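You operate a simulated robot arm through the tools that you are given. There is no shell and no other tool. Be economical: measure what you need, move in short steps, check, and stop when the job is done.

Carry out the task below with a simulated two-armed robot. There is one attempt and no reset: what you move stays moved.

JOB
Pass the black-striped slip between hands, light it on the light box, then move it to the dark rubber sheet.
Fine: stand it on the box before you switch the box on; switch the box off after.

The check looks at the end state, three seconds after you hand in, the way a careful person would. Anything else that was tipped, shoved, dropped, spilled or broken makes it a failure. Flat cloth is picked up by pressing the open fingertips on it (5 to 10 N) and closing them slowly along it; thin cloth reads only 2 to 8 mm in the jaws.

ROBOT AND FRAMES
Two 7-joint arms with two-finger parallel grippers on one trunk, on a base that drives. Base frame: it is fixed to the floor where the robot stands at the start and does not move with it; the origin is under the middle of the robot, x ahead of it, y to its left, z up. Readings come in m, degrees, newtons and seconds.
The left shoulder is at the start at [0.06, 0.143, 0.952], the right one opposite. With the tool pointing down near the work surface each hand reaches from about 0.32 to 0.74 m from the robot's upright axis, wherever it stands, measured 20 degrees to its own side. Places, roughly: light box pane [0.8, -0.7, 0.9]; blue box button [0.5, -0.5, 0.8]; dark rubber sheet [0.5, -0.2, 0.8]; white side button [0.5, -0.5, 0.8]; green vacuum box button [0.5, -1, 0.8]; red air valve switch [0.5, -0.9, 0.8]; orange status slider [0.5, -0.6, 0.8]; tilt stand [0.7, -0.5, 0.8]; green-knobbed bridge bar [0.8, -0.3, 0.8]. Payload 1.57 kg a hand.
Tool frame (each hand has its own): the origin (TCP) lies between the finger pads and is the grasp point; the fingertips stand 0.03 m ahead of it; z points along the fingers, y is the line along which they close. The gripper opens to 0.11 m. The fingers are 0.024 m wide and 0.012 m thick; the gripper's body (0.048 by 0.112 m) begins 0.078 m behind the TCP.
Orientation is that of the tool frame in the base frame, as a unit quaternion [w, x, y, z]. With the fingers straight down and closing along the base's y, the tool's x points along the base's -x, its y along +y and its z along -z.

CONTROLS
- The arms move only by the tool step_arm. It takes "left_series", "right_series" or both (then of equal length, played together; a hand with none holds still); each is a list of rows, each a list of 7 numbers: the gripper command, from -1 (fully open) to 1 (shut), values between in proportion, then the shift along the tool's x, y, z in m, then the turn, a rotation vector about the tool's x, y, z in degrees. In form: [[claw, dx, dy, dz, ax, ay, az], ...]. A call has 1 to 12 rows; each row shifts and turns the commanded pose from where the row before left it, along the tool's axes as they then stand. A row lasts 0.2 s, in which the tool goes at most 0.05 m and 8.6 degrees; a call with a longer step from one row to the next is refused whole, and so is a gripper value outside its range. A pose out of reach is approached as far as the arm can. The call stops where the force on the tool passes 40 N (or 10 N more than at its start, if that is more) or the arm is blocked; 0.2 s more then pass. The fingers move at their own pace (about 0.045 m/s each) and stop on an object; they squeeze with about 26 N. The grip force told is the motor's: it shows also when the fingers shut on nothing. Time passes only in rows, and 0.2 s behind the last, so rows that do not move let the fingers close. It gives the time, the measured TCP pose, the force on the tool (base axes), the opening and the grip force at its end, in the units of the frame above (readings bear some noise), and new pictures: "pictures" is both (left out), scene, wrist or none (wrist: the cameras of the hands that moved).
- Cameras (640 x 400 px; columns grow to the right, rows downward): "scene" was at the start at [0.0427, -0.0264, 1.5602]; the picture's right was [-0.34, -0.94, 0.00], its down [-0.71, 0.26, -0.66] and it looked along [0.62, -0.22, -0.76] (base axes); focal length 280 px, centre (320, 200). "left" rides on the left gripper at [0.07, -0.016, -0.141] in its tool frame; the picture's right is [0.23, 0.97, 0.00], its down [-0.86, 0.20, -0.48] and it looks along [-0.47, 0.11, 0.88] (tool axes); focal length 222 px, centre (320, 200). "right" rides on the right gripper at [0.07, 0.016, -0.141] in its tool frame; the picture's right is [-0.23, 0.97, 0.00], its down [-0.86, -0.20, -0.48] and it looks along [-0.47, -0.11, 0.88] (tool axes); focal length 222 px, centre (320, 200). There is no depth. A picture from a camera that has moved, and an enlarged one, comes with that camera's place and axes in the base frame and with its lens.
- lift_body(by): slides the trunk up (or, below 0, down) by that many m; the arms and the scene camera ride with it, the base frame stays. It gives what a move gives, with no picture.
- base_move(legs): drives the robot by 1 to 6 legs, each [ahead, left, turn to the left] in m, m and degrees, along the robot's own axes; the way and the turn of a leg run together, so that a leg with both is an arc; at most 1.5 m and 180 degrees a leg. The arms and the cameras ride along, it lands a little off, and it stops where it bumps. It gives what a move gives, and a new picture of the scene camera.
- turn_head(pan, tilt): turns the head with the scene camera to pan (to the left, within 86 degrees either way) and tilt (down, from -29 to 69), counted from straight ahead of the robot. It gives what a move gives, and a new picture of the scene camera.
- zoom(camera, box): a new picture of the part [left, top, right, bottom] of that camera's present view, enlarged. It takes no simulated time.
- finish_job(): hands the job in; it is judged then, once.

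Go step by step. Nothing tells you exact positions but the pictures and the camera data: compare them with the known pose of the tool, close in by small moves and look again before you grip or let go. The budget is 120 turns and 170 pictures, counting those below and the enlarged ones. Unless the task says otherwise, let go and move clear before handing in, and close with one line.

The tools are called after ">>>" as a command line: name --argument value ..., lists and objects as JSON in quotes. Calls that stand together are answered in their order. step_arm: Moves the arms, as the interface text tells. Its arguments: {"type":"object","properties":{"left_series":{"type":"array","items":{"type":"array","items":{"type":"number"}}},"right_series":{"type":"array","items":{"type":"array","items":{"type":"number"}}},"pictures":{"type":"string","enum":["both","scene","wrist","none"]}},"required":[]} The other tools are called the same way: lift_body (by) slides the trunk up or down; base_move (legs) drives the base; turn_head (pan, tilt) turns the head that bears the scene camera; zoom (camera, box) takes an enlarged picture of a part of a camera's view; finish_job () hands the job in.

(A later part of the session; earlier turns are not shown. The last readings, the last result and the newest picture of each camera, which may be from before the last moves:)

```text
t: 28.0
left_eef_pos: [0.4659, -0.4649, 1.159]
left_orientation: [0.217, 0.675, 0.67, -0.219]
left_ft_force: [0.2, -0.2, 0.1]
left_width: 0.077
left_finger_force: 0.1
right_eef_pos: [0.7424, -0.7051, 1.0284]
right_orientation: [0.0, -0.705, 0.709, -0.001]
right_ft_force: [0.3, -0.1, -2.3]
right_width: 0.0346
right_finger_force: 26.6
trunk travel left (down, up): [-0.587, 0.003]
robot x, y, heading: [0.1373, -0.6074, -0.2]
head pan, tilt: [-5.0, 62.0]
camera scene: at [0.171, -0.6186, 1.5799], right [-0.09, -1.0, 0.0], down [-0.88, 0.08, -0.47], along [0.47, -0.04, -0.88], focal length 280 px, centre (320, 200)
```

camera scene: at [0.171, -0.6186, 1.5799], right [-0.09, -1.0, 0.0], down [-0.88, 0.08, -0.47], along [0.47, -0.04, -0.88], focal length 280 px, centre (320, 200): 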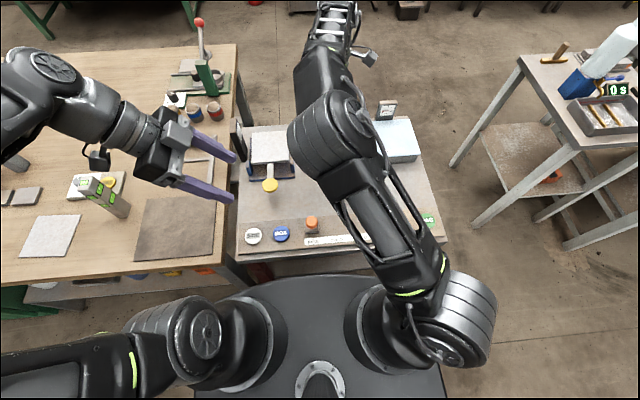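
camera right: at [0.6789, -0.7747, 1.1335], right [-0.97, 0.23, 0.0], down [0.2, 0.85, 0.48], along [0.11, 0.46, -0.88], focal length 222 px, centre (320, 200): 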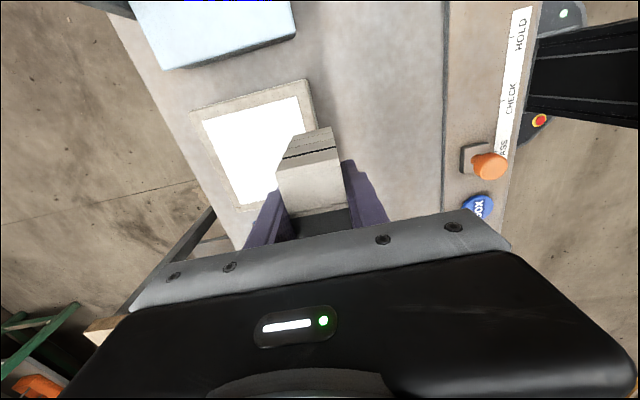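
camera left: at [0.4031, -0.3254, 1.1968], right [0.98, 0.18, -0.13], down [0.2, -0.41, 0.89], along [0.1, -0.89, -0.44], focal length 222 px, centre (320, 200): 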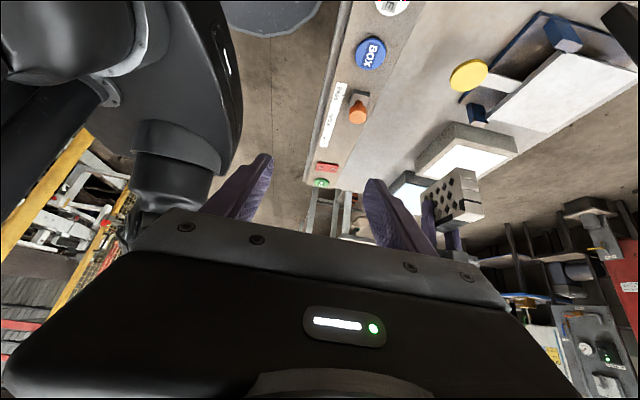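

The wrist view puts the pane centre near (0.766, -0.70). I'll shift the slip over it and lower to about 3 cm above.

>>> step_arm --right_series '[[1, 0.009, -0.008, 0.015, 0, 0, 0], [1, 0.008, -0.008, 0.02, 0, 0, 0], [1, 0.008, -0.008, 0.02, 0, 0, 0], [1, 0, 0, 0.018, 0, 0, 0], [1, 0, 0, 0, 0, 0, 0]]' --pictures "wrist"

>>> turn_head --pan -3 --tilt 48

>>> zoom --camera "left" --box '[340, 60, 580, 210]'

```text
t: 29.2
left_eef_pos: [0.4641, -0.4659, 1.1593]
left_orientation: [0.218, 0.675, 0.67, -0.219]
left_ft_force: [0.5, 0.3, 0.0]
left_width: 0.077
left_finger_force: 0.0
right_eef_pos: [0.738, -0.7252, 0.9585]
right_orientation: [0.002, -0.704, 0.71, -0.002]
right_ft_force: [-0.9, -0.8, -2.0]
right_width: 0.0346
right_finger_force: 25.9
right hand out of reach, approached as far as the arm can: row 1, 2, 3
trunk travel left (down, up): [-0.587, 0.003]
robot x, y, heading: [0.1338, -0.6124, -0.4]
head pan, tilt: [-5.0, 62.0]
camera right: at [0.7209, -0.7933, 1.0981], right [-0.97, 0.23, -0.01], down [0.2, 0.85, 0.48], along [0.12, 0.46, -0.88], focal length 222 px, centre (320, 200)
```

right: 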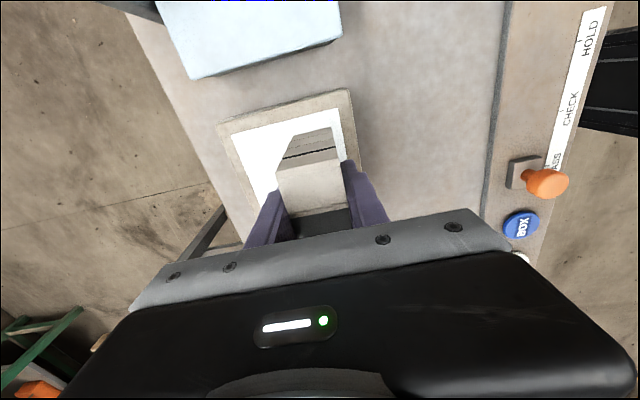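

```text
t: 29.9
left_eef_pos: [0.4634, -0.4647, 1.1596]
left_orientation: [0.218, 0.675, 0.67, -0.22]
left_ft_force: [0.3, -0.7, 0.1]
left_width: 0.0767
left_finger_force: 0.0
right_eef_pos: [0.7378, -0.725, 0.9583]
right_orientation: [0.002, -0.705, 0.709, -0.003]
right_ft_force: [-0.3, 0.2, -2.4]
right_width: 0.0349
right_finger_force: 25.6
trunk travel left (down, up): [-0.587, 0.003]
robot x, y, heading: [0.1358, -0.6112, -0.3]
head pan, tilt: [-3.0, 48.0]
camera scene: at [0.1828, -0.6173, 1.5975], right [-0.06, -1.0, 0.0], down [-0.74, 0.04, -0.67], along [0.67, -0.04, -0.74], focal length 280 px, centre (320, 200)
```

scene: 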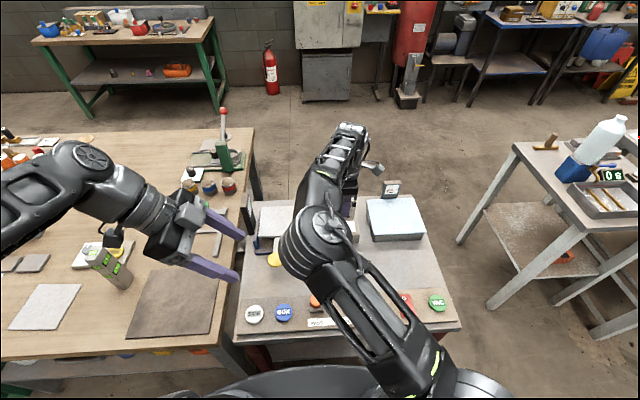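

```text
2.67 times, centred on (460, 135) of left
camera zoom: at [0.4484, -0.3256, 1.2328], right [0.98, 0.18, -0.13], down [0.2, -0.41, 0.89], along [0.1, -0.89, -0.44], focal length 592 px, centre (-53, 373)
```

zoom: 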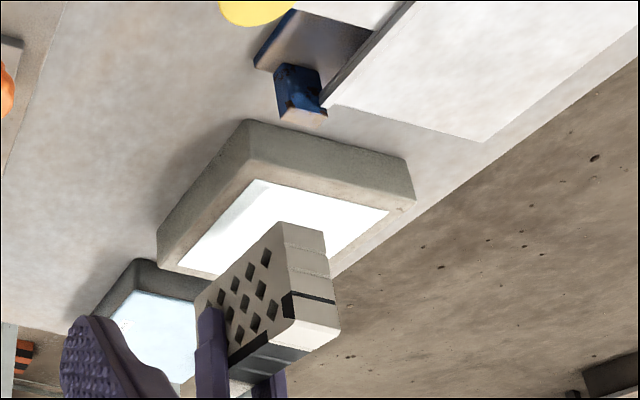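

Laterally it's aligned (right end at -0.757, pane edge at -0.765). I need about 3 cm more in x, so I'll extend while lowering slightly.

>>> step_arm --right_series '[[1, 0.002, -0.008, 0.01, 0, 0, 0], [1, 0.002, -0.008, 0.005, 0, 0, 0], [1, 0, -0.007, 0, 0, 0, 0], [1, 0, -0.006, 0, 0, 0, 0], [1, 0, 0, 0, 0, 0, 0]]' --pictures "wrist"

```text
t: 31.1
left_eef_pos: [0.4643, -0.4658, 1.1582]
left_orientation: [0.218, 0.675, 0.67, -0.22]
left_ft_force: [-0.6, -0.5, 0.3]
left_width: 0.0767
left_finger_force: 0.1
right_eef_pos: [0.737, -0.721, 0.9474]
right_orientation: [0.001, -0.704, 0.71, -0.002]
right_ft_force: [-0.1, -0.1, -2.0]
right_width: 0.0351
right_finger_force: 25.5
right hand out of reach, approached as far as the arm can: row 1, 2, 3, 4
trunk travel left (down, up): [-0.587, 0.003]
robot x, y, heading: [0.1368, -0.6133, -0.3]
head pan, tilt: [-3.0, 48.0]
camera right: at [0.7202, -0.7896, 1.0869], right [-0.97, 0.23, -0.01], down [0.2, 0.85, 0.48], along [0.12, 0.46, -0.88], focal length 222 px, centre (320, 200)
```

right: 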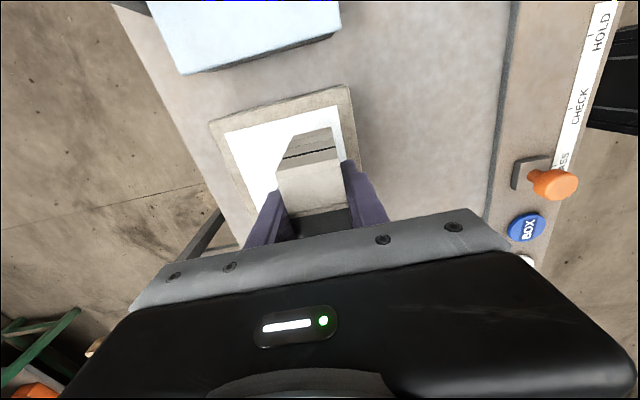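

Reach still stops at x = 0.737. Before driving a little further ahead, I'll check the base's clearance to the table with the left wrist camera and the head.

>>> zoom --camera "left" --box '[180, 0, 420, 150]'

>>> turn_head --pan 0 --tilt 69

```text
2.67 times, centred on (300, 75) of left
camera zoom: at [0.4484, -0.3256, 1.2327], right [0.98, 0.18, -0.13], down [0.2, -0.41, 0.89], along [0.1, -0.89, -0.44], focal length 592 px, centre (373, 533)
```

zoom: 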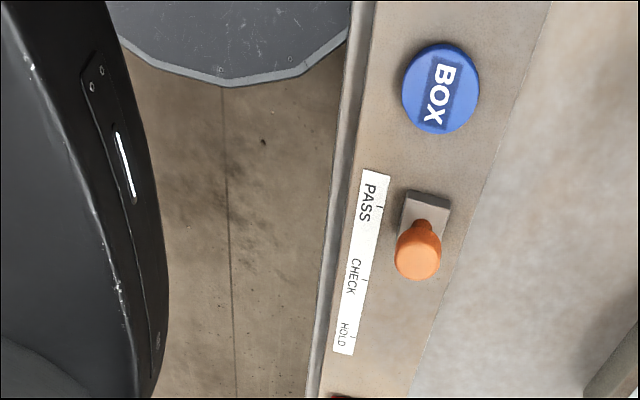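

```text
t: 32.0
left_eef_pos: [0.464, -0.4658, 1.1596]
left_orientation: [0.218, 0.676, 0.669, -0.219]
left_ft_force: [0.0, 0.5, -0.5]
left_width: 0.077
left_finger_force: 0.0
right_eef_pos: [0.7369, -0.7206, 0.9471]
right_orientation: [0.002, -0.705, 0.709, -0.003]
right_ft_force: [1.0, -0.5, -2.5]
right_width: 0.0346
right_finger_force: 25.9
trunk travel left (down, up): [-0.587, 0.003]
robot x, y, heading: [0.1334, -0.6098, -0.4]
head pan, tilt: [0.0, 68.8]
camera scene: at [0.1601, -0.613, 1.5729], right [-0.01, -1.0, 0.0], down [-0.93, 0.01, -0.36], along [0.36, 0.0, -0.93], focal length 280 px, centre (320, 200)
```

scene: 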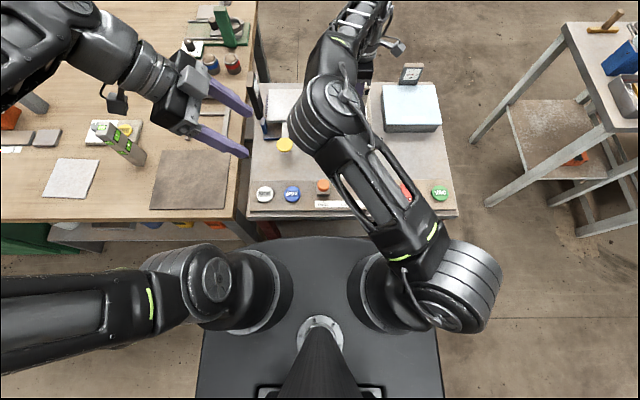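

The round base already clears below the tabletop, and the deck has a few centimetres of margin. I'll drive just 2 cm ahead.

>>> base_move --legs '[[0.02, 0, 0]]'

>>> zoom --camera "left" --box '[370, 60, 550, 180]'

```text
t: 32.8
left_eef_pos: [0.4845, -0.4659, 1.1581]
left_orientation: [0.217, 0.675, 0.67, -0.22]
left_ft_force: [0.0, 0.8, -1.3]
left_width: 0.0772
left_finger_force: 0.0
right_eef_pos: [0.7576, -0.7206, 0.9453]
right_orientation: [0.001, -0.705, 0.71, -0.002]
right_ft_force: [0.6, -0.3, -2.9]
right_width: 0.0349
right_finger_force: 26.2
trunk travel left (down, up): [-0.587, 0.003]
robot x, y, heading: [0.153, -0.6119, -0.2]
head pan, tilt: [0.0, 68.8]
camera scene: at [0.1818, -0.613, 1.5729], right [-0.01, -1.0, 0.0], down [-0.93, 0.01, -0.36], along [0.36, 0.0, -0.93], focal length 280 px, centre (320, 200)
```

scene: 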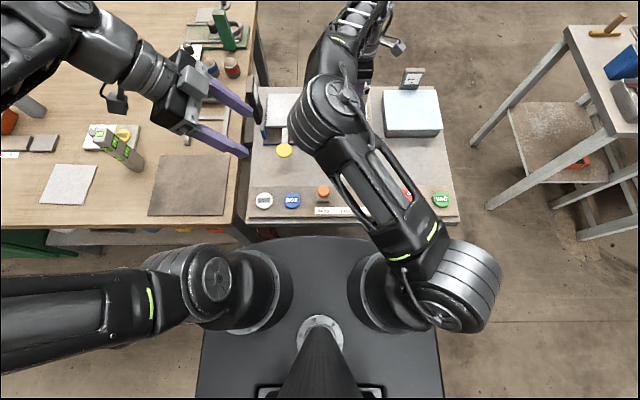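

```text
3.33 times, centred on (460, 120) of left
camera zoom: at [0.4698, -0.3257, 1.2323], right [0.97, 0.18, -0.13], down [0.2, -0.41, 0.89], along [0.1, -0.89, -0.44], focal length 740 px, centre (-147, 467)
```

zoom: 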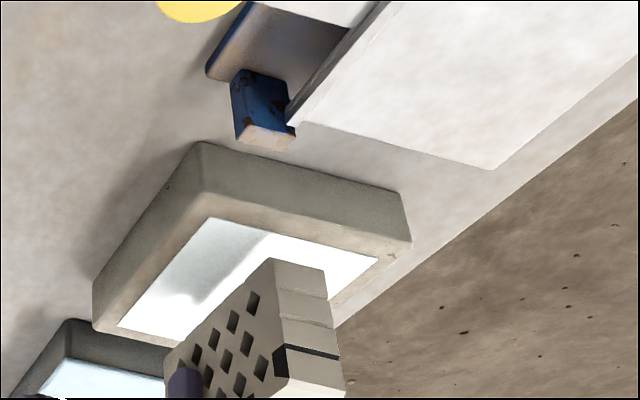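

Now shift 1 cm to the right for centring and lower gently toward the pane.

>>> step_arm --right_series '[[1, 0.005, 0.001, 0.004, 0, 0, 0], [1, 0.005, 0.001, 0.004, 0, 0, 0], [1, 0, 0, 0.004, 0, 0, 0], [1, 0, 0, 0.003, 0, 0, 0], [1, 0, 0, 0, 0, 0, 0]]' --pictures "wrist"

>>> zoom --camera "left" --box '[370, 60, 550, 180]'

```text
t: 34.0
left_eef_pos: [0.4847, -0.4642, 1.1583]
left_orientation: [0.217, 0.675, 0.67, -0.219]
left_ft_force: [-0.4, 0.2, 0.5]
left_width: 0.0768
left_finger_force: 0.0
right_eef_pos: [0.7517, -0.7302, 0.9313]
right_orientation: [0.001, -0.705, 0.709, -0.003]
right_ft_force: [-0.8, -0.8, -3.1]
right_width: 0.0344
right_finger_force: 26.2
trunk travel left (down, up): [-0.587, 0.003]
robot x, y, heading: [0.154, -0.6171, -0.5]
head pan, tilt: [0.0, 68.8]
camera right: at [0.735, -0.7984, 1.0728], right [-0.97, 0.23, -0.01], down [0.2, 0.85, 0.48], along [0.12, 0.46, -0.88], focal length 222 px, centre (320, 200)
```

right: 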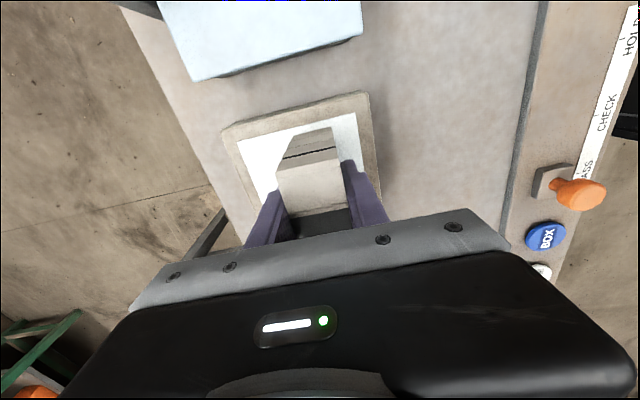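

```text
3.33 times, centred on (460, 120) of left
camera zoom: at [0.4684, -0.3258, 1.2327], right [0.98, 0.18, -0.13], down [0.2, -0.41, 0.89], along [0.1, -0.89, -0.44], focal length 740 px, centre (-147, 467)
```

zoom: 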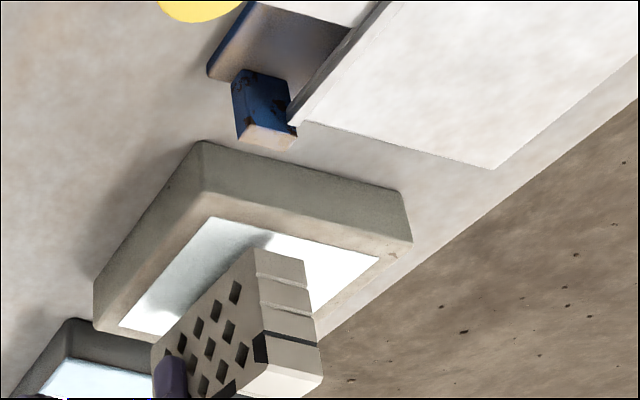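

It's about 1 cm above the pane now. I'll nudge forward slightly and lower to touch.

>>> step_arm --right_series '[[1, 0, -0.005, 0.003, 0, 0, 0], [1, 0, -0.004, 0.003, 0, 0, 0], [1, 0, 0, 0.002, 0, 0, 0], [1, 0, 0, 0, 0, 0, 0]]' --pictures "none"

>>> zoom --camera "left" --box '[370, 60, 550, 180]'

```text
t: 35.0
left_eef_pos: [0.4839, -0.4658, 1.1579]
left_orientation: [0.218, 0.675, 0.67, -0.219]
left_ft_force: [-0.1, -0.5, 0.2]
left_width: 0.0769
left_finger_force: 0.1
right_eef_pos: [0.7513, -0.7266, 0.9271]
right_orientation: [0.002, -0.704, 0.71, -0.003]
right_ft_force: [1.0, 0.0, -2.9]
right_width: 0.0348
right_finger_force: 25.8
right hand out of reach, approached as far as the arm can: row 1, 2
trunk travel left (down, up): [-0.587, 0.003]
robot x, y, heading: [0.1511, -0.6112, -0.3]
head pan, tilt: [0.0, 68.8]
```

```text
3.33 times, centred on (460, 120) of left
camera zoom: at [0.4684, -0.3258, 1.2327], right [0.98, 0.18, -0.13], down [0.2, -0.41, 0.89], along [0.1, -0.89, -0.44], focal length 740 px, centre (-147, 467)
```

zoom: 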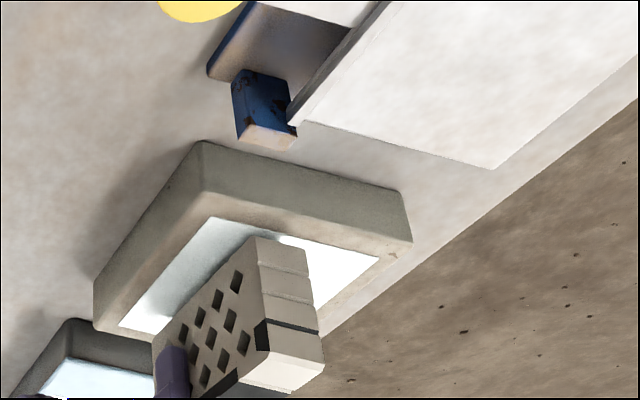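

The position is acceptable, with the slip fully over the pane. I'll lower in 2 mm steps until it touches.

>>> step_arm --right_series '[[1, 0.003, 0.001, 0.002, 0, 0, 0], [1, 0, 0, 0.002, 0, 0, 0], [1, 0, 0, 0.002, 0, 0, 0], [1, 0, 0, 0, 0, 0, 0]]' --pictures "none"

>>> zoom --camera "left" --box '[370, 60, 550, 180]'

```text
t: 36.0
left_eef_pos: [0.4844, -0.4649, 1.1591]
left_orientation: [0.217, 0.675, 0.67, -0.219]
left_ft_force: [0.8, -0.1, 0.6]
left_width: 0.0769
left_finger_force: 0.0
right_eef_pos: [0.7492, -0.7306, 0.9198]
right_orientation: [0.002, -0.705, 0.709, -0.003]
right_ft_force: [0.5, 0.6, -2.2]
right_width: 0.0348
right_finger_force: 25.9
trunk travel left (down, up): [-0.587, 0.003]
robot x, y, heading: [0.1522, -0.6125, -0.5]
head pan, tilt: [0.0, 68.8]
```

```text
3.33 times, centred on (460, 120) of left
camera zoom: at [0.4684, -0.3258, 1.2327], right [0.98, 0.18, -0.13], down [0.2, -0.41, 0.89], along [0.1, -0.89, -0.44], focal length 740 px, centre (-147, 467)
```

zoom: 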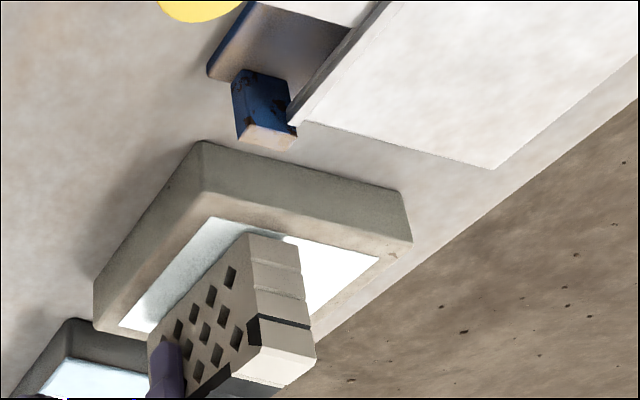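

>>> step_arm --right_series '[[1, 0, 0, 0.002, 0, 0, 0], [1, 0, 0, 0.002, 0, 0, 0], [1, 0, 0, 0.002, 0, 0, 0], [1, 0, 0, 0, 0, 0, 0]]' --pictures "none"

```text
t: 37.0
left_eef_pos: [0.4836, -0.4645, 1.1596]
left_orientation: [0.217, 0.675, 0.67, -0.219]
left_ft_force: [-0.3, -0.1, 0.2]
left_width: 0.0768
left_finger_force: 0.1
right_eef_pos: [0.7483, -0.7298, 0.9143]
right_orientation: [0.001, -0.705, 0.709, -0.003]
right_ft_force: [0.4, 0.3, -3.1]
right_width: 0.0349
right_finger_force: 25.7
right hand out of reach, approached as far as the arm can: row 2
trunk travel left (down, up): [-0.587, 0.003]
robot x, y, heading: [0.1534, -0.6149, -0.7]
head pan, tilt: [0.0, 68.8]
```

No contact yet at z = 0.914, so I'll keep lowering in small steps.

>>> step_arm --right_series '[[1, 0, 0, 0.002, 0, 0, 0], [1, 0, 0, 0.002, 0, 0, 0], [1, 0, 0, 0.002, 0, 0, 0], [1, 0, 0, 0, 0, 0, 0]]' --pictures "none"

>>> zoom --camera "left" --box '[370, 60, 550, 180]'

```text
t: 38.0
left_eef_pos: [0.4829, -0.465, 1.1595]
left_orientation: [0.219, 0.675, 0.669, -0.22]
left_ft_force: [0.7, 0.4, 0.1]
left_width: 0.0771
left_finger_force: 0.1
right_eef_pos: [0.7466, -0.729, 0.9128]
right_orientation: [0.003, -0.706, 0.709, -0.006]
right_ft_force: [4.1, -2.6, 25.2]
right_width: 0.0344
right_finger_force: 26.3
trunk travel left (down, up): [-0.587, 0.003]
robot x, y, heading: [0.1534, -0.6145, -0.3]
head pan, tilt: [0.0, 68.8]
```

```text
3.33 times, centred on (460, 120) of left
camera zoom: at [0.4668, -0.3255, 1.2333], right [0.98, 0.18, -0.13], down [0.19, -0.41, 0.89], along [0.1, -0.89, -0.44], focal length 740 px, centre (-147, 467)
```

zoom: 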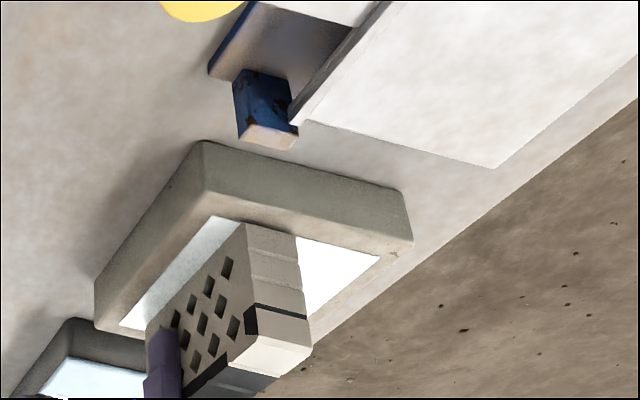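

The slip is in contact and standing on the pane. I'll relieve the pressure, open the jaws and lift straight up.

>>> step_arm --right_series '[[1, 0, 0, -0.002, 0, 0, 0], [1, 0, 0, -0.0015, 0, 0, 0], [0.3, 0, 0, 0, 0, 0, 0], [0.0, 0, 0, 0, 0, 0, 0], [-0.3, 0, 0, 0, 0, 0, 0], [-0.3, 0, 0, 0, 0, 0, 0], [-0.3, 0, 0, 0, 0, 0, 0]]' --pictures "none"

>>> zoom --camera "left" --box '[370, 60, 550, 180]'

>>> zoom --camera "right" --box '[200, 70, 440, 250]'

```text
t: 39.5
left_eef_pos: [0.4843, -0.4658, 1.1598]
left_orientation: [0.218, 0.675, 0.67, -0.22]
left_ft_force: [-0.5, -0.7, 0.5]
left_width: 0.0767
left_finger_force: 0.1
right_eef_pos: [0.7475, -0.7281, 0.9124]
right_orientation: [0.002, -0.705, 0.709, -0.003]
right_ft_force: [-0.2, 0.3, 0.7]
right_width: 0.0714
right_finger_force: 0.2
trunk travel left (down, up): [-0.587, 0.003]
robot x, y, heading: [0.156, -0.6149, -0.4]
head pan, tilt: [0.0, 68.8]
```

```text
3.33 times, centred on (460, 120) of left
camera zoom: at [0.4682, -0.3257, 1.2328], right [0.98, 0.18, -0.13], down [0.2, -0.41, 0.89], along [0.1, -0.89, -0.44], focal length 740 px, centre (-147, 467)
```

zoom: 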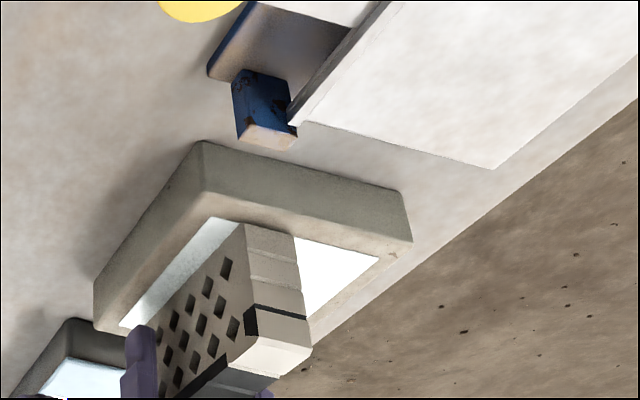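

```text
2.22 times, centred on (320, 160) of right
camera zoom: at [0.7306, -0.797, 1.0532], right [-0.97, 0.23, -0.01], down [0.2, 0.85, 0.48], along [0.12, 0.46, -0.88], focal length 494 px, centre (320, 289)
```

zoom: 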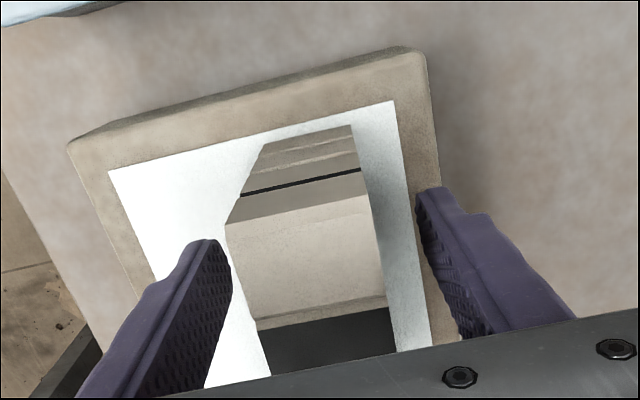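

The slip stands freely on the pane. I'll lift the right hand straight up.

>>> step_arm --right_series '[[-0.6, 0, 0, -0.02, 0, 0, 0], [-0.6, 0, 0, -0.025, 0, 0, 0], [-0.6, 0, 0, -0.025, 0, 0, 0], [-0.6, 0, 0, 0, 0, 0, 0]]' --pictures "none"

>>> zoom --camera "right" --box '[160, 50, 480, 250]'

```text
t: 40.5
left_eef_pos: [0.4846, -0.4671, 1.1592]
left_orientation: [0.218, 0.675, 0.67, -0.22]
left_ft_force: [0.0, 0.1, -0.6]
left_width: 0.0771
left_finger_force: 0.0
right_eef_pos: [0.7481, -0.7303, 0.9835]
right_orientation: [0.001, -0.704, 0.71, -0.003]
right_ft_force: [0.0, 0.6, 0.3]
right_width: 0.0879
right_finger_force: 0.1
trunk travel left (down, up): [-0.587, 0.003]
robot x, y, heading: [0.1576, -0.6177, -0.3]
head pan, tilt: [0.0, 68.8]
```

```text
2.00 times, centred on (320, 150) of right
camera zoom: at [0.7315, -0.798, 1.1238], right [-0.97, 0.23, 0.0], down [0.2, 0.85, 0.48], along [0.12, 0.46, -0.88], focal length 444 px, centre (320, 300)
```

zoom: 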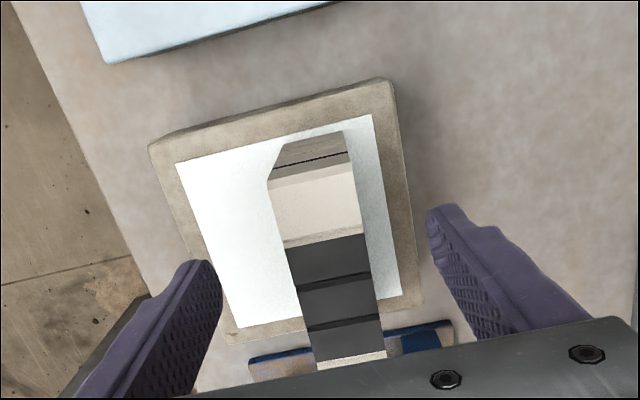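

The hand is clear above the slip. I'll raise it further and pull it back, and straighten the left hand to vertical with closed fingers for the BOX button.

>>> step_arm --right_series '[[-0.6, 0, 0, -0.02, 0, 0, 0], [-0.6, 0, 0, -0.02, 0, 0, 0], [-0.6, 0, 0, -0.02, 0, 0, 0], [-0.6, 0, 0.03, 0, 0, 0, 0], [-0.6, 0.03, 0.03, 0, 0, 0, 0], [-0.6, 0.03, 0.03, 0, 0, 0, 0], [-0.6, 0.03, 0.03, 0, 0, 0, 0]]' --left_series '[[1, 0, 0, 0, 0, 7.2, 0], [1, 0, 0, 0, 0, 7.2, 0], [1, 0, 0, 0, 0, 7.2, 0], [1, 0, 0, 0, 0, 7.2, 0], [1, 0, 0, 0, 0, 7.2, 0], [1, 0, 0, 0, 0, 0, 0], [1, 0, 0, 0, 0, 0, 0]]' --pictures "both"

```text
t: 42.1
left_eef_pos: [0.4835, -0.4663, 1.1592]
left_orientation: [0.0, 0.71, 0.704, 0.001]
left_ft_force: [0.1, -0.5, 0.2]
left_width: 0.0
left_finger_force: 21.9
right_eef_pos: [0.6273, -0.8201, 1.0404]
right_orientation: [0.002, -0.705, 0.709, -0.002]
right_ft_force: [-0.3, -0.5, -0.9]
right_width: 0.0879
right_finger_force: 0.1
trunk travel left (down, up): [-0.587, 0.003]
robot x, y, heading: [0.1533, -0.614, -0.4]
head pan, tilt: [0.0, 68.8]
camera scene: at [0.1791, -0.6146, 1.5729], right [-0.01, -1.0, 0.0], down [-0.93, 0.01, -0.36], along [0.36, 0.0, -0.93], focal length 280 px, centre (320, 200)
camera right: at [0.6103, -0.8888, 1.18], right [-0.97, 0.23, -0.01], down [0.2, 0.85, 0.48], along [0.12, 0.47, -0.88], focal length 222 px, centre (320, 200)
camera left: at [0.4672, -0.3967, 1.301], right [0.98, 0.22, 0.0], down [0.19, -0.86, 0.48], along [0.11, -0.47, -0.88], focal length 222 px, centre (320, 200)
```

scene: 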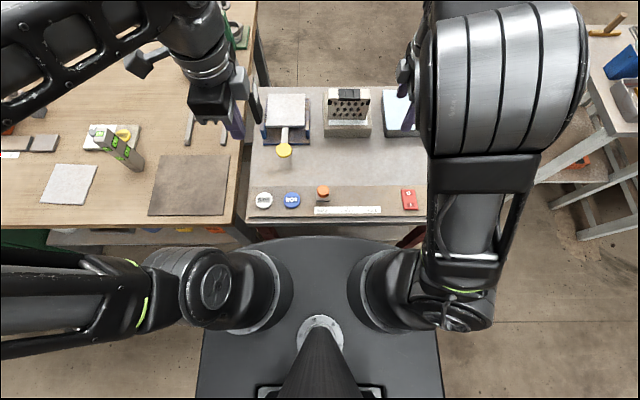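
right: 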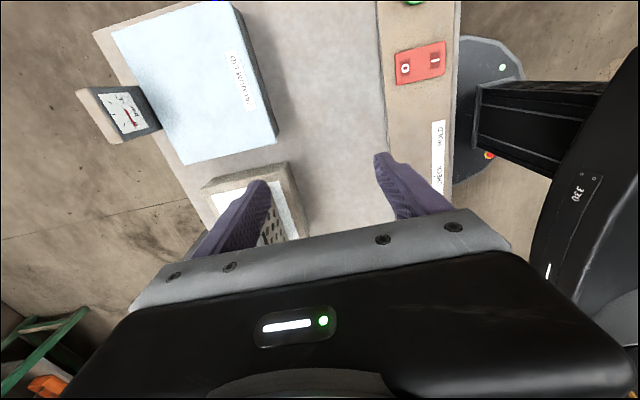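
left: 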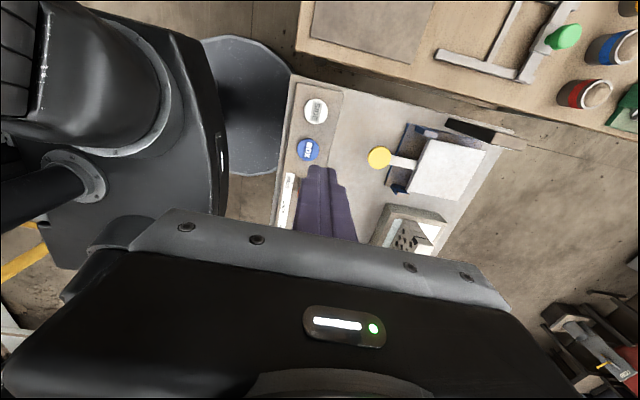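

Clear view: BOX is at about (0.474, -0.536). I'll bring the closed left fingertips above it.

>>> step_arm --left_series '[[1, -0.035, -0.005, 0.02, 0, 0, 0], [1, -0.035, -0.005, 0.02, 0, 0, 0], [1, 0, 0, 0.045, 0, 0, 0], [1, 0, 0, 0.045, 0, 0, 0], [1, 0, 0, 0.045, 0, 0, 0], [1, 0, 0, 0.045, 0, 0, 0], [1, 0, 0, 0.035, 0, 0, 0]]' --pictures "both"

>>> zoom --camera "scene" --box '[240, 80, 440, 230]'

```text
t: 43.8
left_eef_pos: [0.4724, -0.5379, 0.9034]
left_orientation: [0.0, 0.71, 0.704, -0.001]
left_ft_force: [-0.8, 0.3, 0.1]
left_width: 0.0
left_finger_force: 21.3
right_eef_pos: [0.6279, -0.8181, 1.0398]
right_orientation: [0.001, -0.705, 0.709, -0.003]
right_ft_force: [0.2, 0.4, 0.0]
right_width: 0.088
right_finger_force: 0.1
trunk travel left (down, up): [-0.587, 0.003]
robot x, y, heading: [0.1521, -0.613, -0.3]
head pan, tilt: [0.0, 68.8]
camera scene: at [0.1803, -0.6133, 1.5729], right [-0.01, -1.0, 0.0], down [-0.93, 0.01, -0.36], along [0.36, 0.0, -0.93], focal length 280 px, centre (320, 200)
camera left: at [0.4563, -0.4677, 1.0447], right [0.98, 0.22, 0.0], down [0.19, -0.86, 0.48], along [0.11, -0.47, -0.88], focal length 222 px, centre (320, 200)
```

scene: 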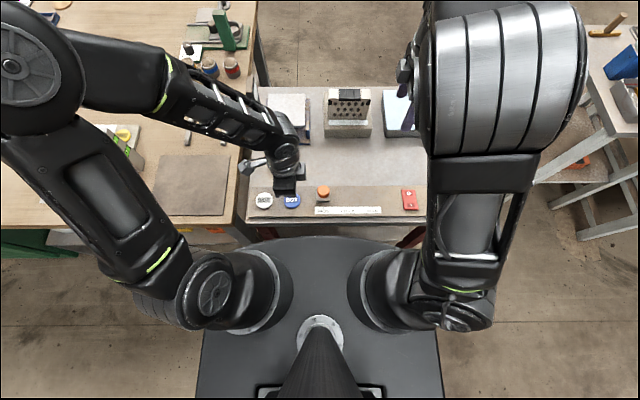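
left: 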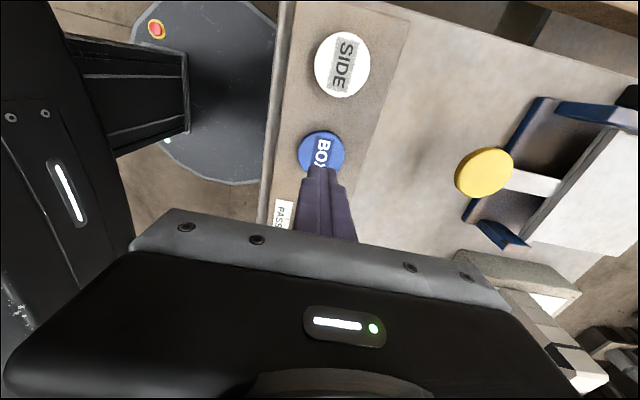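

```text
2.67 times, centred on (340, 155) of scene
camera zoom: at [0.1803, -0.6133, 1.5729], right [-0.01, -1.0, 0.0], down [-0.93, 0.01, -0.36], along [0.36, 0.0, -0.93], focal length 747 px, centre (267, 320)
```

zoom: 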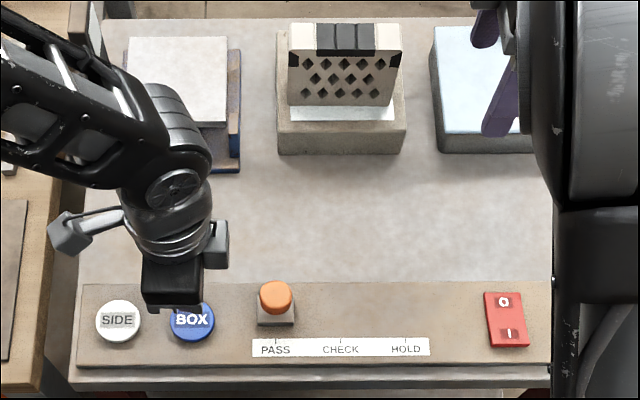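

The tip is just above the BOX button. I'll lower and press gently, watching the force.

>>> step_arm --left_series '[[1, 0.005, 0, 0.02, 0, 0, 0], [1, 0, 0, 0.015, 0, 0, 0], [1, 0, 0, 0.004, 0, 0, 0], [1, 0, 0, 0.004, 0, 0, 0]]' --pictures "wrist"

```text
t: 44.8
left_eef_pos: [0.4747, -0.5322, 0.8608]
left_orientation: [-0.001, 0.71, 0.704, -0.001]
left_ft_force: [-0.8, -0.4, 0.1]
left_width: 0.0001
left_finger_force: 20.6
right_eef_pos: [0.6291, -0.8186, 1.0393]
right_orientation: [0.002, -0.704, 0.71, -0.002]
right_ft_force: [0.3, 0.5, -0.4]
right_width: 0.0878
right_finger_force: 0.0
trunk travel left (down, up): [-0.587, 0.003]
robot x, y, heading: [0.1564, -0.6151, -0.3]
head pan, tilt: [0.0, 68.8]
camera left: at [0.4572, -0.462, 1.0029], right [0.98, 0.22, 0.0], down [0.19, -0.86, 0.48], along [0.11, -0.47, -0.88], focal length 222 px, centre (320, 200)
```

left: 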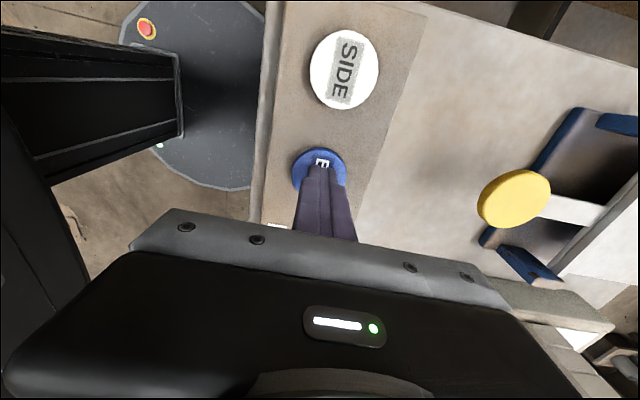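

>>> step_arm --left_series '[[1, 0, 0, 0.003, 0, 0, 0], [1, 0, 0, 0.003, 0, 0, 0], [1, 0, 0, 0.003, 0, 0, 0]]' --pictures "none"

>>> zoom --camera "scene" --box '[240, 80, 440, 230]'

```text
t: 45.5
left_eef_pos: [0.4735, -0.5308, 0.8533]
left_orientation: [0.001, 0.71, 0.704, 0.0]
left_ft_force: [0.4, 0.2, 2.6]
left_width: 0.0002
left_finger_force: 21.1
right_eef_pos: [0.6272, -0.8194, 1.0397]
right_orientation: [0.001, -0.704, 0.71, -0.003]
right_ft_force: [1.4, 0.6, -0.1]
right_width: 0.088
right_finger_force: 0.0
trunk travel left (down, up): [-0.587, 0.003]
robot x, y, heading: [0.1528, -0.6092, -0.4]
head pan, tilt: [0.0, 68.8]
```

```text
2.67 times, centred on (340, 155) of scene
camera zoom: at [0.1797, -0.6131, 1.573], right [-0.01, -1.0, 0.0], down [-0.93, 0.01, -0.36], along [0.36, 0.0, -0.93], focal length 747 px, centre (267, 320)
```

zoom: 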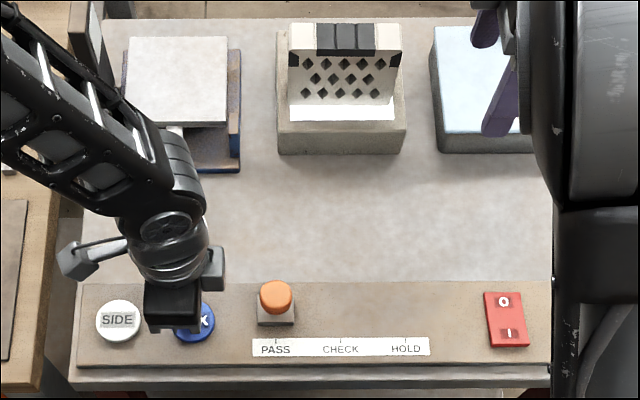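

The pane is now bright white and the slip's lower face is lit, so the box is on. I'll release the button and confirm it stays on.

>>> step_arm --left_series '[[1, 0, 0, -0.01, 0, 0, 0], [1, 0, 0, -0.01, 0, 0, 0], [1, 0, 0, 0, 0, 0, 0], [1, 0, 0, 0, 0, 0, 0], [1, 0, 0, 0, 0, 0, 0], [1, 0, 0, 0, 0, 0, 0], [1, 0, 0, 0, 0, 0, 0], [1, 0, 0, 0, 0, 0, 0]]' --pictures "none"

>>> zoom --camera "scene" --box '[240, 80, 440, 230]'

```text
t: 47.4
left_eef_pos: [0.4731, -0.5333, 0.872]
left_orientation: [-0.001, 0.71, 0.705, 0.0]
left_ft_force: [0.2, -0.1, -0.1]
left_width: 0.0002
left_finger_force: 21.2
right_eef_pos: [0.6272, -0.82, 1.0396]
right_orientation: [0.001, -0.704, 0.71, -0.003]
right_ft_force: [-0.7, 0.8, 0.2]
right_width: 0.0879
right_finger_force: 0.0
trunk travel left (down, up): [-0.587, 0.003]
robot x, y, heading: [0.1516, -0.6148, -0.3]
head pan, tilt: [0.0, 68.8]
```

```text
2.67 times, centred on (340, 155) of scene
camera zoom: at [0.1797, -0.6132, 1.5729], right [-0.01, -1.0, 0.0], down [-0.93, 0.01, -0.36], along [0.36, 0.0, -0.93], focal length 747 px, centre (267, 320)
```

zoom: 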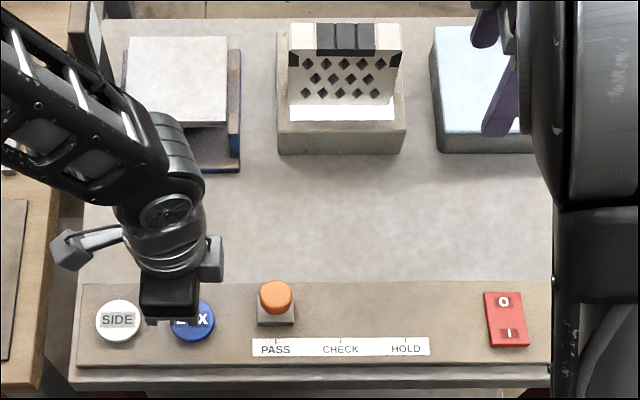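

It stays on, and the slip has been lit for about 2 s. I'll press again to switch it off.

>>> step_arm --left_series '[[1, 0, 0, 0, 0, 0, 0], [1, 0, 0, 0, 0, 0, 0], [1, 0, 0, 0.01, 0, 0, 0], [1, 0, 0, 0.004, 0, 0, 0], [1, 0, 0, 0.003, 0, 0, 0], [1, 0, 0, 0.003, 0, 0, 0], [1, 0, 0, -0.01, 0, 0, 0], [1, 0, 0, -0.015, 0, 0, 0], [1, 0, 0, -0.03, 0, 0, 0], [1, 0, 0, 0, 0, 0, 0]]' --pictures "none"

>>> zoom --camera "scene" --box '[240, 80, 440, 230]'

```text
t: 49.5
left_eef_pos: [0.4751, -0.5311, 0.9063]
left_orientation: [0.0, 0.71, 0.705, 0.001]
left_ft_force: [-0.3, 0.2, -0.4]
left_width: 0.0002
left_finger_force: 21.1
right_eef_pos: [0.6278, -0.8192, 1.0387]
right_orientation: [0.002, -0.705, 0.709, -0.003]
right_ft_force: [-0.6, -0.2, -0.8]
right_width: 0.0881
right_finger_force: 0.0
trunk travel left (down, up): [-0.587, 0.003]
robot x, y, heading: [0.1557, -0.6118, -0.4]
head pan, tilt: [0.0, 68.8]
```

```text
2.67 times, centred on (340, 155) of scene
camera zoom: at [0.1803, -0.6133, 1.5729], right [-0.01, -1.0, 0.0], down [-0.93, 0.01, -0.36], along [0.36, 0.0, -0.93], focal length 747 px, centre (267, 320)
```

zoom: 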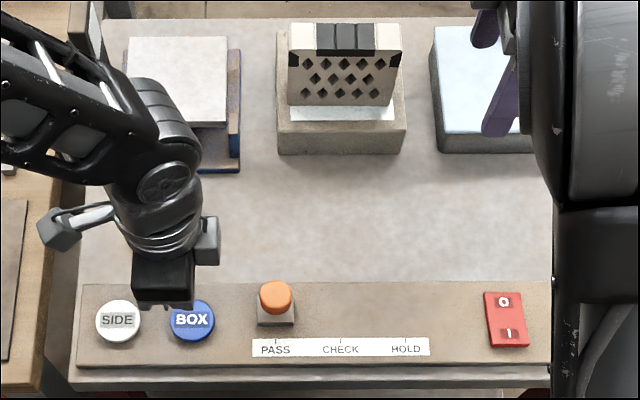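

The pane is dim again, so the box is off. I'll raise the left hand and bring the right hand back above the slip.

>>> step_arm --left_series '[[1, 0, 0, -0.045, 0, 0, 0], [1, 0, 0, -0.045, 0, 0, 0], [1, 0, 0, -0.045, 0, 0, 0], [1, 0, 0, -0.045, 0, 0, 0], [1, 0.03, 0, -0.03, 0, 0, 0], [1, 0.03, 0, 0, 0, 0, 0]]' --right_series '[[-0.6, -0.03, -0.03, 0, 0, 0, 0], [-0.6, -0.03, -0.03, 0, 0, 0, 0], [-0.6, -0.029, -0.03, 0, 0, 0, 0], [-0.6, 0, -0.03, 0, 0, 0, 0], [-0.6, 0, 0, 0.015, 0, 0, 0], [-0.6, 0, 0, 0, 0, 0, 0]]' --pictures "none"

>>> zoom --camera "right" --box '[160, 50, 480, 250]'

```text
t: 51.0
left_eef_pos: [0.4734, -0.471, 1.1152]
left_orientation: [0.0, 0.709, 0.705, 0.0]
left_ft_force: [1.0, 0.2, 0.0]
left_width: 0.0
left_finger_force: 21.6
right_eef_pos: [0.7498, -0.7306, 1.0271]
right_orientation: [0.001, -0.705, 0.709, -0.003]
right_ft_force: [-0.5, -1.0, 0.7]
right_width: 0.088
right_finger_force: 0.0
trunk travel left (down, up): [-0.587, 0.003]
robot x, y, heading: [0.155, -0.6096, -0.2]
head pan, tilt: [0.0, 68.8]
```

```text
2.00 times, centred on (320, 150) of right
camera zoom: at [0.7329, -0.799, 1.1677], right [-0.97, 0.23, -0.01], down [0.2, 0.85, 0.48], along [0.12, 0.46, -0.88], focal length 444 px, centre (320, 300)
```

zoom: 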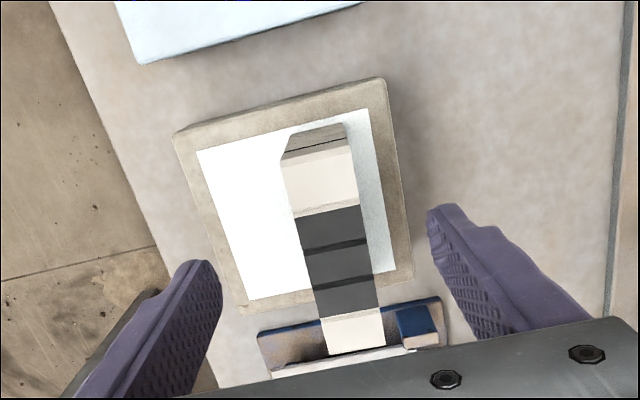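

The jaws are centred around the slip. I'll descend and close.

>>> step_arm --right_series '[[-0.4, 0, 0, 0.03, 0, 0, 0], [-0.4, 0, 0, 0.03, 0, 0, 0], [-0.3, 0, 0, 0.03, 0, 0, 0], [-0.3, 0, 0, 0.02, 0, 0, 0], [0, 0, 0, 0, 0, 0, 0], [0.2, 0, 0, 0, 0, 0, 0], [1, 0, 0, 0, 0, 0, 0], [1, 0, 0, 0, 0, 0, 0], [1, 0, 0, 0, 0, 0, 0]]' --pictures "none"

>>> zoom --camera "right" --box '[160, 50, 480, 250]'

```text
t: 53.0
left_eef_pos: [0.4736, -0.472, 1.1165]
left_orientation: [-0.001, 0.709, 0.705, 0.001]
left_ft_force: [0.2, 1.3, -0.2]
left_width: 0.0001
left_finger_force: 20.8
right_eef_pos: [0.7483, -0.7305, 0.9165]
right_orientation: [0.001, -0.704, 0.71, -0.003]
right_ft_force: [-1.7, -0.8, 0.5]
right_width: 0.0347
right_finger_force: 26.2
trunk travel left (down, up): [-0.587, 0.003]
robot x, y, heading: [0.1504, -0.616, -0.1]
head pan, tilt: [0.0, 68.8]
```

```text
2.00 times, centred on (320, 150) of right
camera zoom: at [0.7311, -0.7987, 1.0573], right [-0.97, 0.23, -0.01], down [0.2, 0.85, 0.48], along [0.12, 0.46, -0.88], focal length 444 px, centre (320, 300)
```

zoom: 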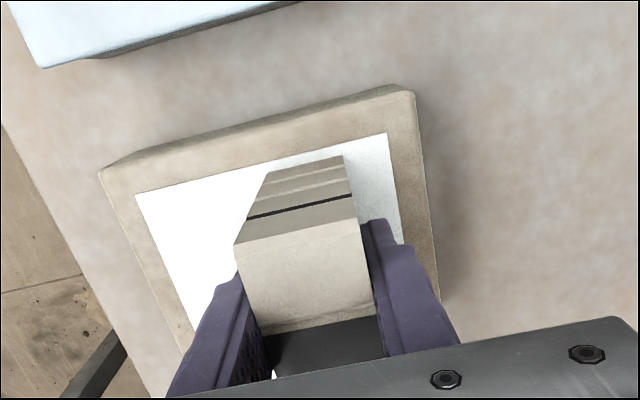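

Regripped at 35 mm. I'll lift straight up, then pull back from the light table.

>>> step_arm --right_series '[[1, 0, 0, -0.01, 0, 0, 0], [1, 0, 0, -0.025, 0, 0, 0], [1, 0, 0, -0.03, 0, 0, 0], [1, 0, 0, -0.03, 0, 0, 0], [1, 0, 0, -0.025, 0, 0, 0], [1, 0, 0.03, 0, 0, 0, 0], [1, 0, 0.04, 0, 0, 0, 0], [1, 0, 0.04, 0, 0, 0, 0], [1, 0, 0.04, 0, 0, 0, 0], [1, 0, 0.04, 0, 0, 0, 0]]' --pictures "scene"

```text
t: 55.1
left_eef_pos: [0.4725, -0.4718, 1.1164]
left_orientation: [0.001, 0.709, 0.705, 0.001]
left_ft_force: [0.1, -0.1, 0.9]
left_width: 0.0
left_finger_force: 21.7
right_eef_pos: [0.5554, -0.7291, 1.0372]
right_orientation: [0.001, -0.705, 0.709, -0.003]
right_ft_force: [0.1, 0.2, -2.7]
right_width: 0.0346
right_finger_force: 26.3
trunk travel left (down, up): [-0.587, 0.003]
robot x, y, heading: [0.1539, -0.6125, -0.4]
head pan, tilt: [0.0, 68.8]
camera scene: at [0.1785, -0.6137, 1.5729], right [-0.01, -1.0, 0.0], down [-0.93, 0.01, -0.36], along [0.36, 0.0, -0.93], focal length 280 px, centre (320, 200)
```

scene: 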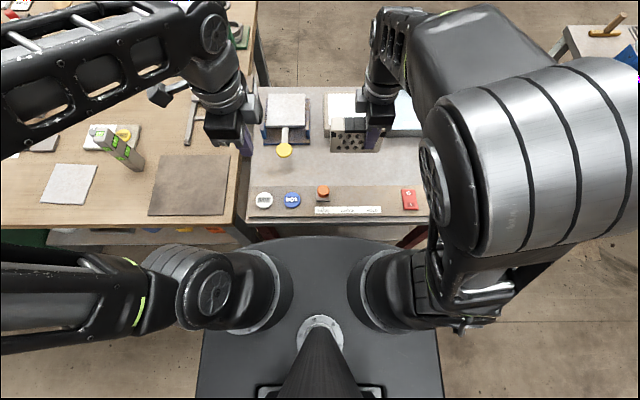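

The slip is safe in the hand. I'll drive back 0.15 m and left 0.45 m toward the rubber sheet.

>>> base_move --legs '[[-0.15, 0, 0], [0, 0.45, 0]]'

```text
t: 58.8
left_eef_pos: [0.3293, -0.0238, 1.1164]
left_orientation: [0.001, 0.71, 0.704, -0.001]
left_ft_force: [-0.7, 0.5, -0.1]
left_width: 0.0
left_finger_force: 21.1
right_eef_pos: [0.4126, -0.2832, 1.0366]
right_orientation: [0.001, -0.704, 0.711, -0.003]
right_ft_force: [-0.1, -0.3, -2.5]
right_width: 0.0346
right_finger_force: 25.9
trunk travel left (down, up): [-0.587, 0.003]
robot x, y, heading: [0.0082, -0.1635, -0.9]
head pan, tilt: [0.0, 68.8]
camera scene: at [0.0347, -0.1646, 1.5729], right [-0.01, -1.0, 0.0], down [-0.93, 0.01, -0.36], along [0.36, 0.0, -0.93], focal length 280 px, centre (320, 200)
```

scene: 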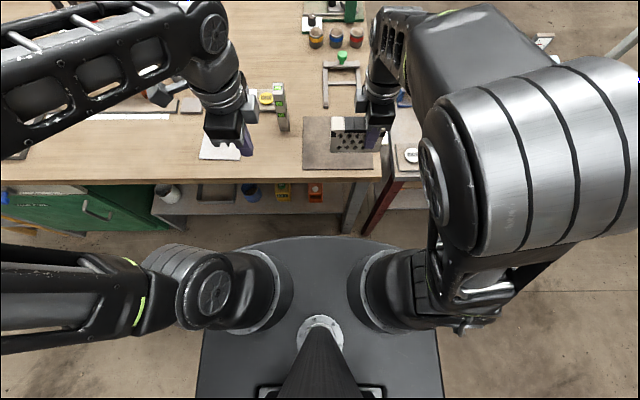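

The sheet centre is near (0.537, -0.23). I'll move the slip over it and lower to about 3 cm above.

>>> step_arm --right_series '[[1, -0.008, -0.037, 0, 0, 0, 0], [1, -0.008, -0.037, 0, 0, 0, 0], [1, -0.009, -0.038, 0, 0, 0, 0], [1, 0, 0, 0.03, 0, 0, 0], [1, 0, 0, 0.035, 0, 0, 0], [1, 0, 0, 0.035, 0, 0, 0], [1, 0, 0, 0.03, 0, 0, 0], [1, 0, 0, 0, 0, 0, 0]]' --pictures "both"

>>> zoom --camera "scene" --box '[270, 80, 430, 200]'

```text
t: 60.6
left_eef_pos: [0.3287, -0.0248, 1.1156]
left_orientation: [0.0, 0.711, 0.704, 0.0]
left_ft_force: [-1.2, -0.1, 0.2]
left_width: 0.0
left_finger_force: 20.9
right_eef_pos: [0.5244, -0.26, 0.9079]
right_orientation: [0.001, -0.704, 0.71, -0.002]
right_ft_force: [-1.3, -0.4, -2.5]
right_width: 0.0347
right_finger_force: 26.2
trunk travel left (down, up): [-0.587, 0.003]
robot x, y, heading: [0.0122, -0.165, -0.4]
head pan, tilt: [0.0, 68.8]
camera scene: at [0.0343, -0.1655, 1.5729], right [-0.01, -1.0, 0.0], down [-0.93, 0.01, -0.36], along [0.36, 0.0, -0.93], focal length 280 px, centre (320, 200)
camera right: at [0.5086, -0.3278, 1.0486], right [-0.97, 0.24, -0.01], down [0.21, 0.85, 0.48], along [0.12, 0.46, -0.88], focal length 222 px, centre (320, 200)
```

scene: 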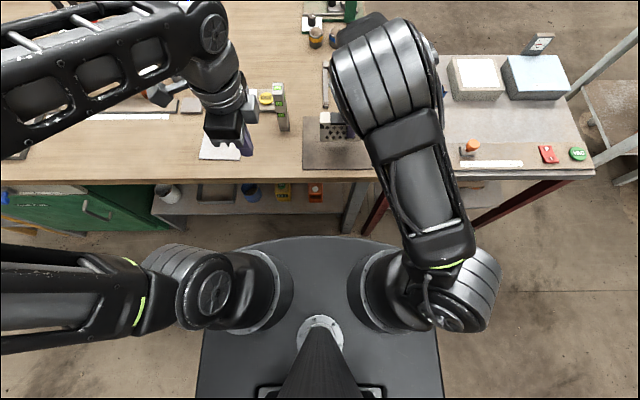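
right: 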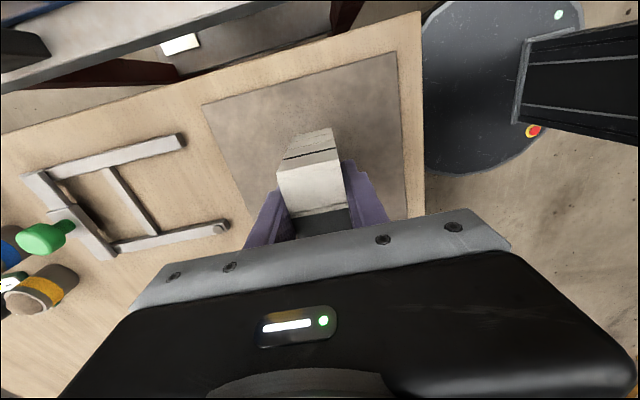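

```text
3.33 times, centred on (350, 140) of scene
camera zoom: at [0.0343, -0.1655, 1.5729], right [-0.01, -1.0, 0.0], down [-0.93, 0.01, -0.36], along [0.36, 0.0, -0.93], focal length 934 px, centre (220, 400)
```

zoom: 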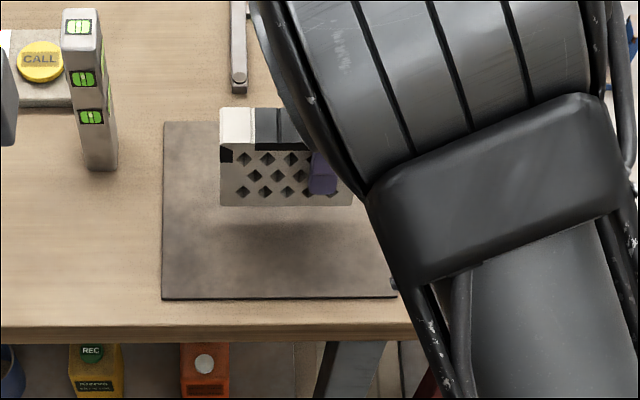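

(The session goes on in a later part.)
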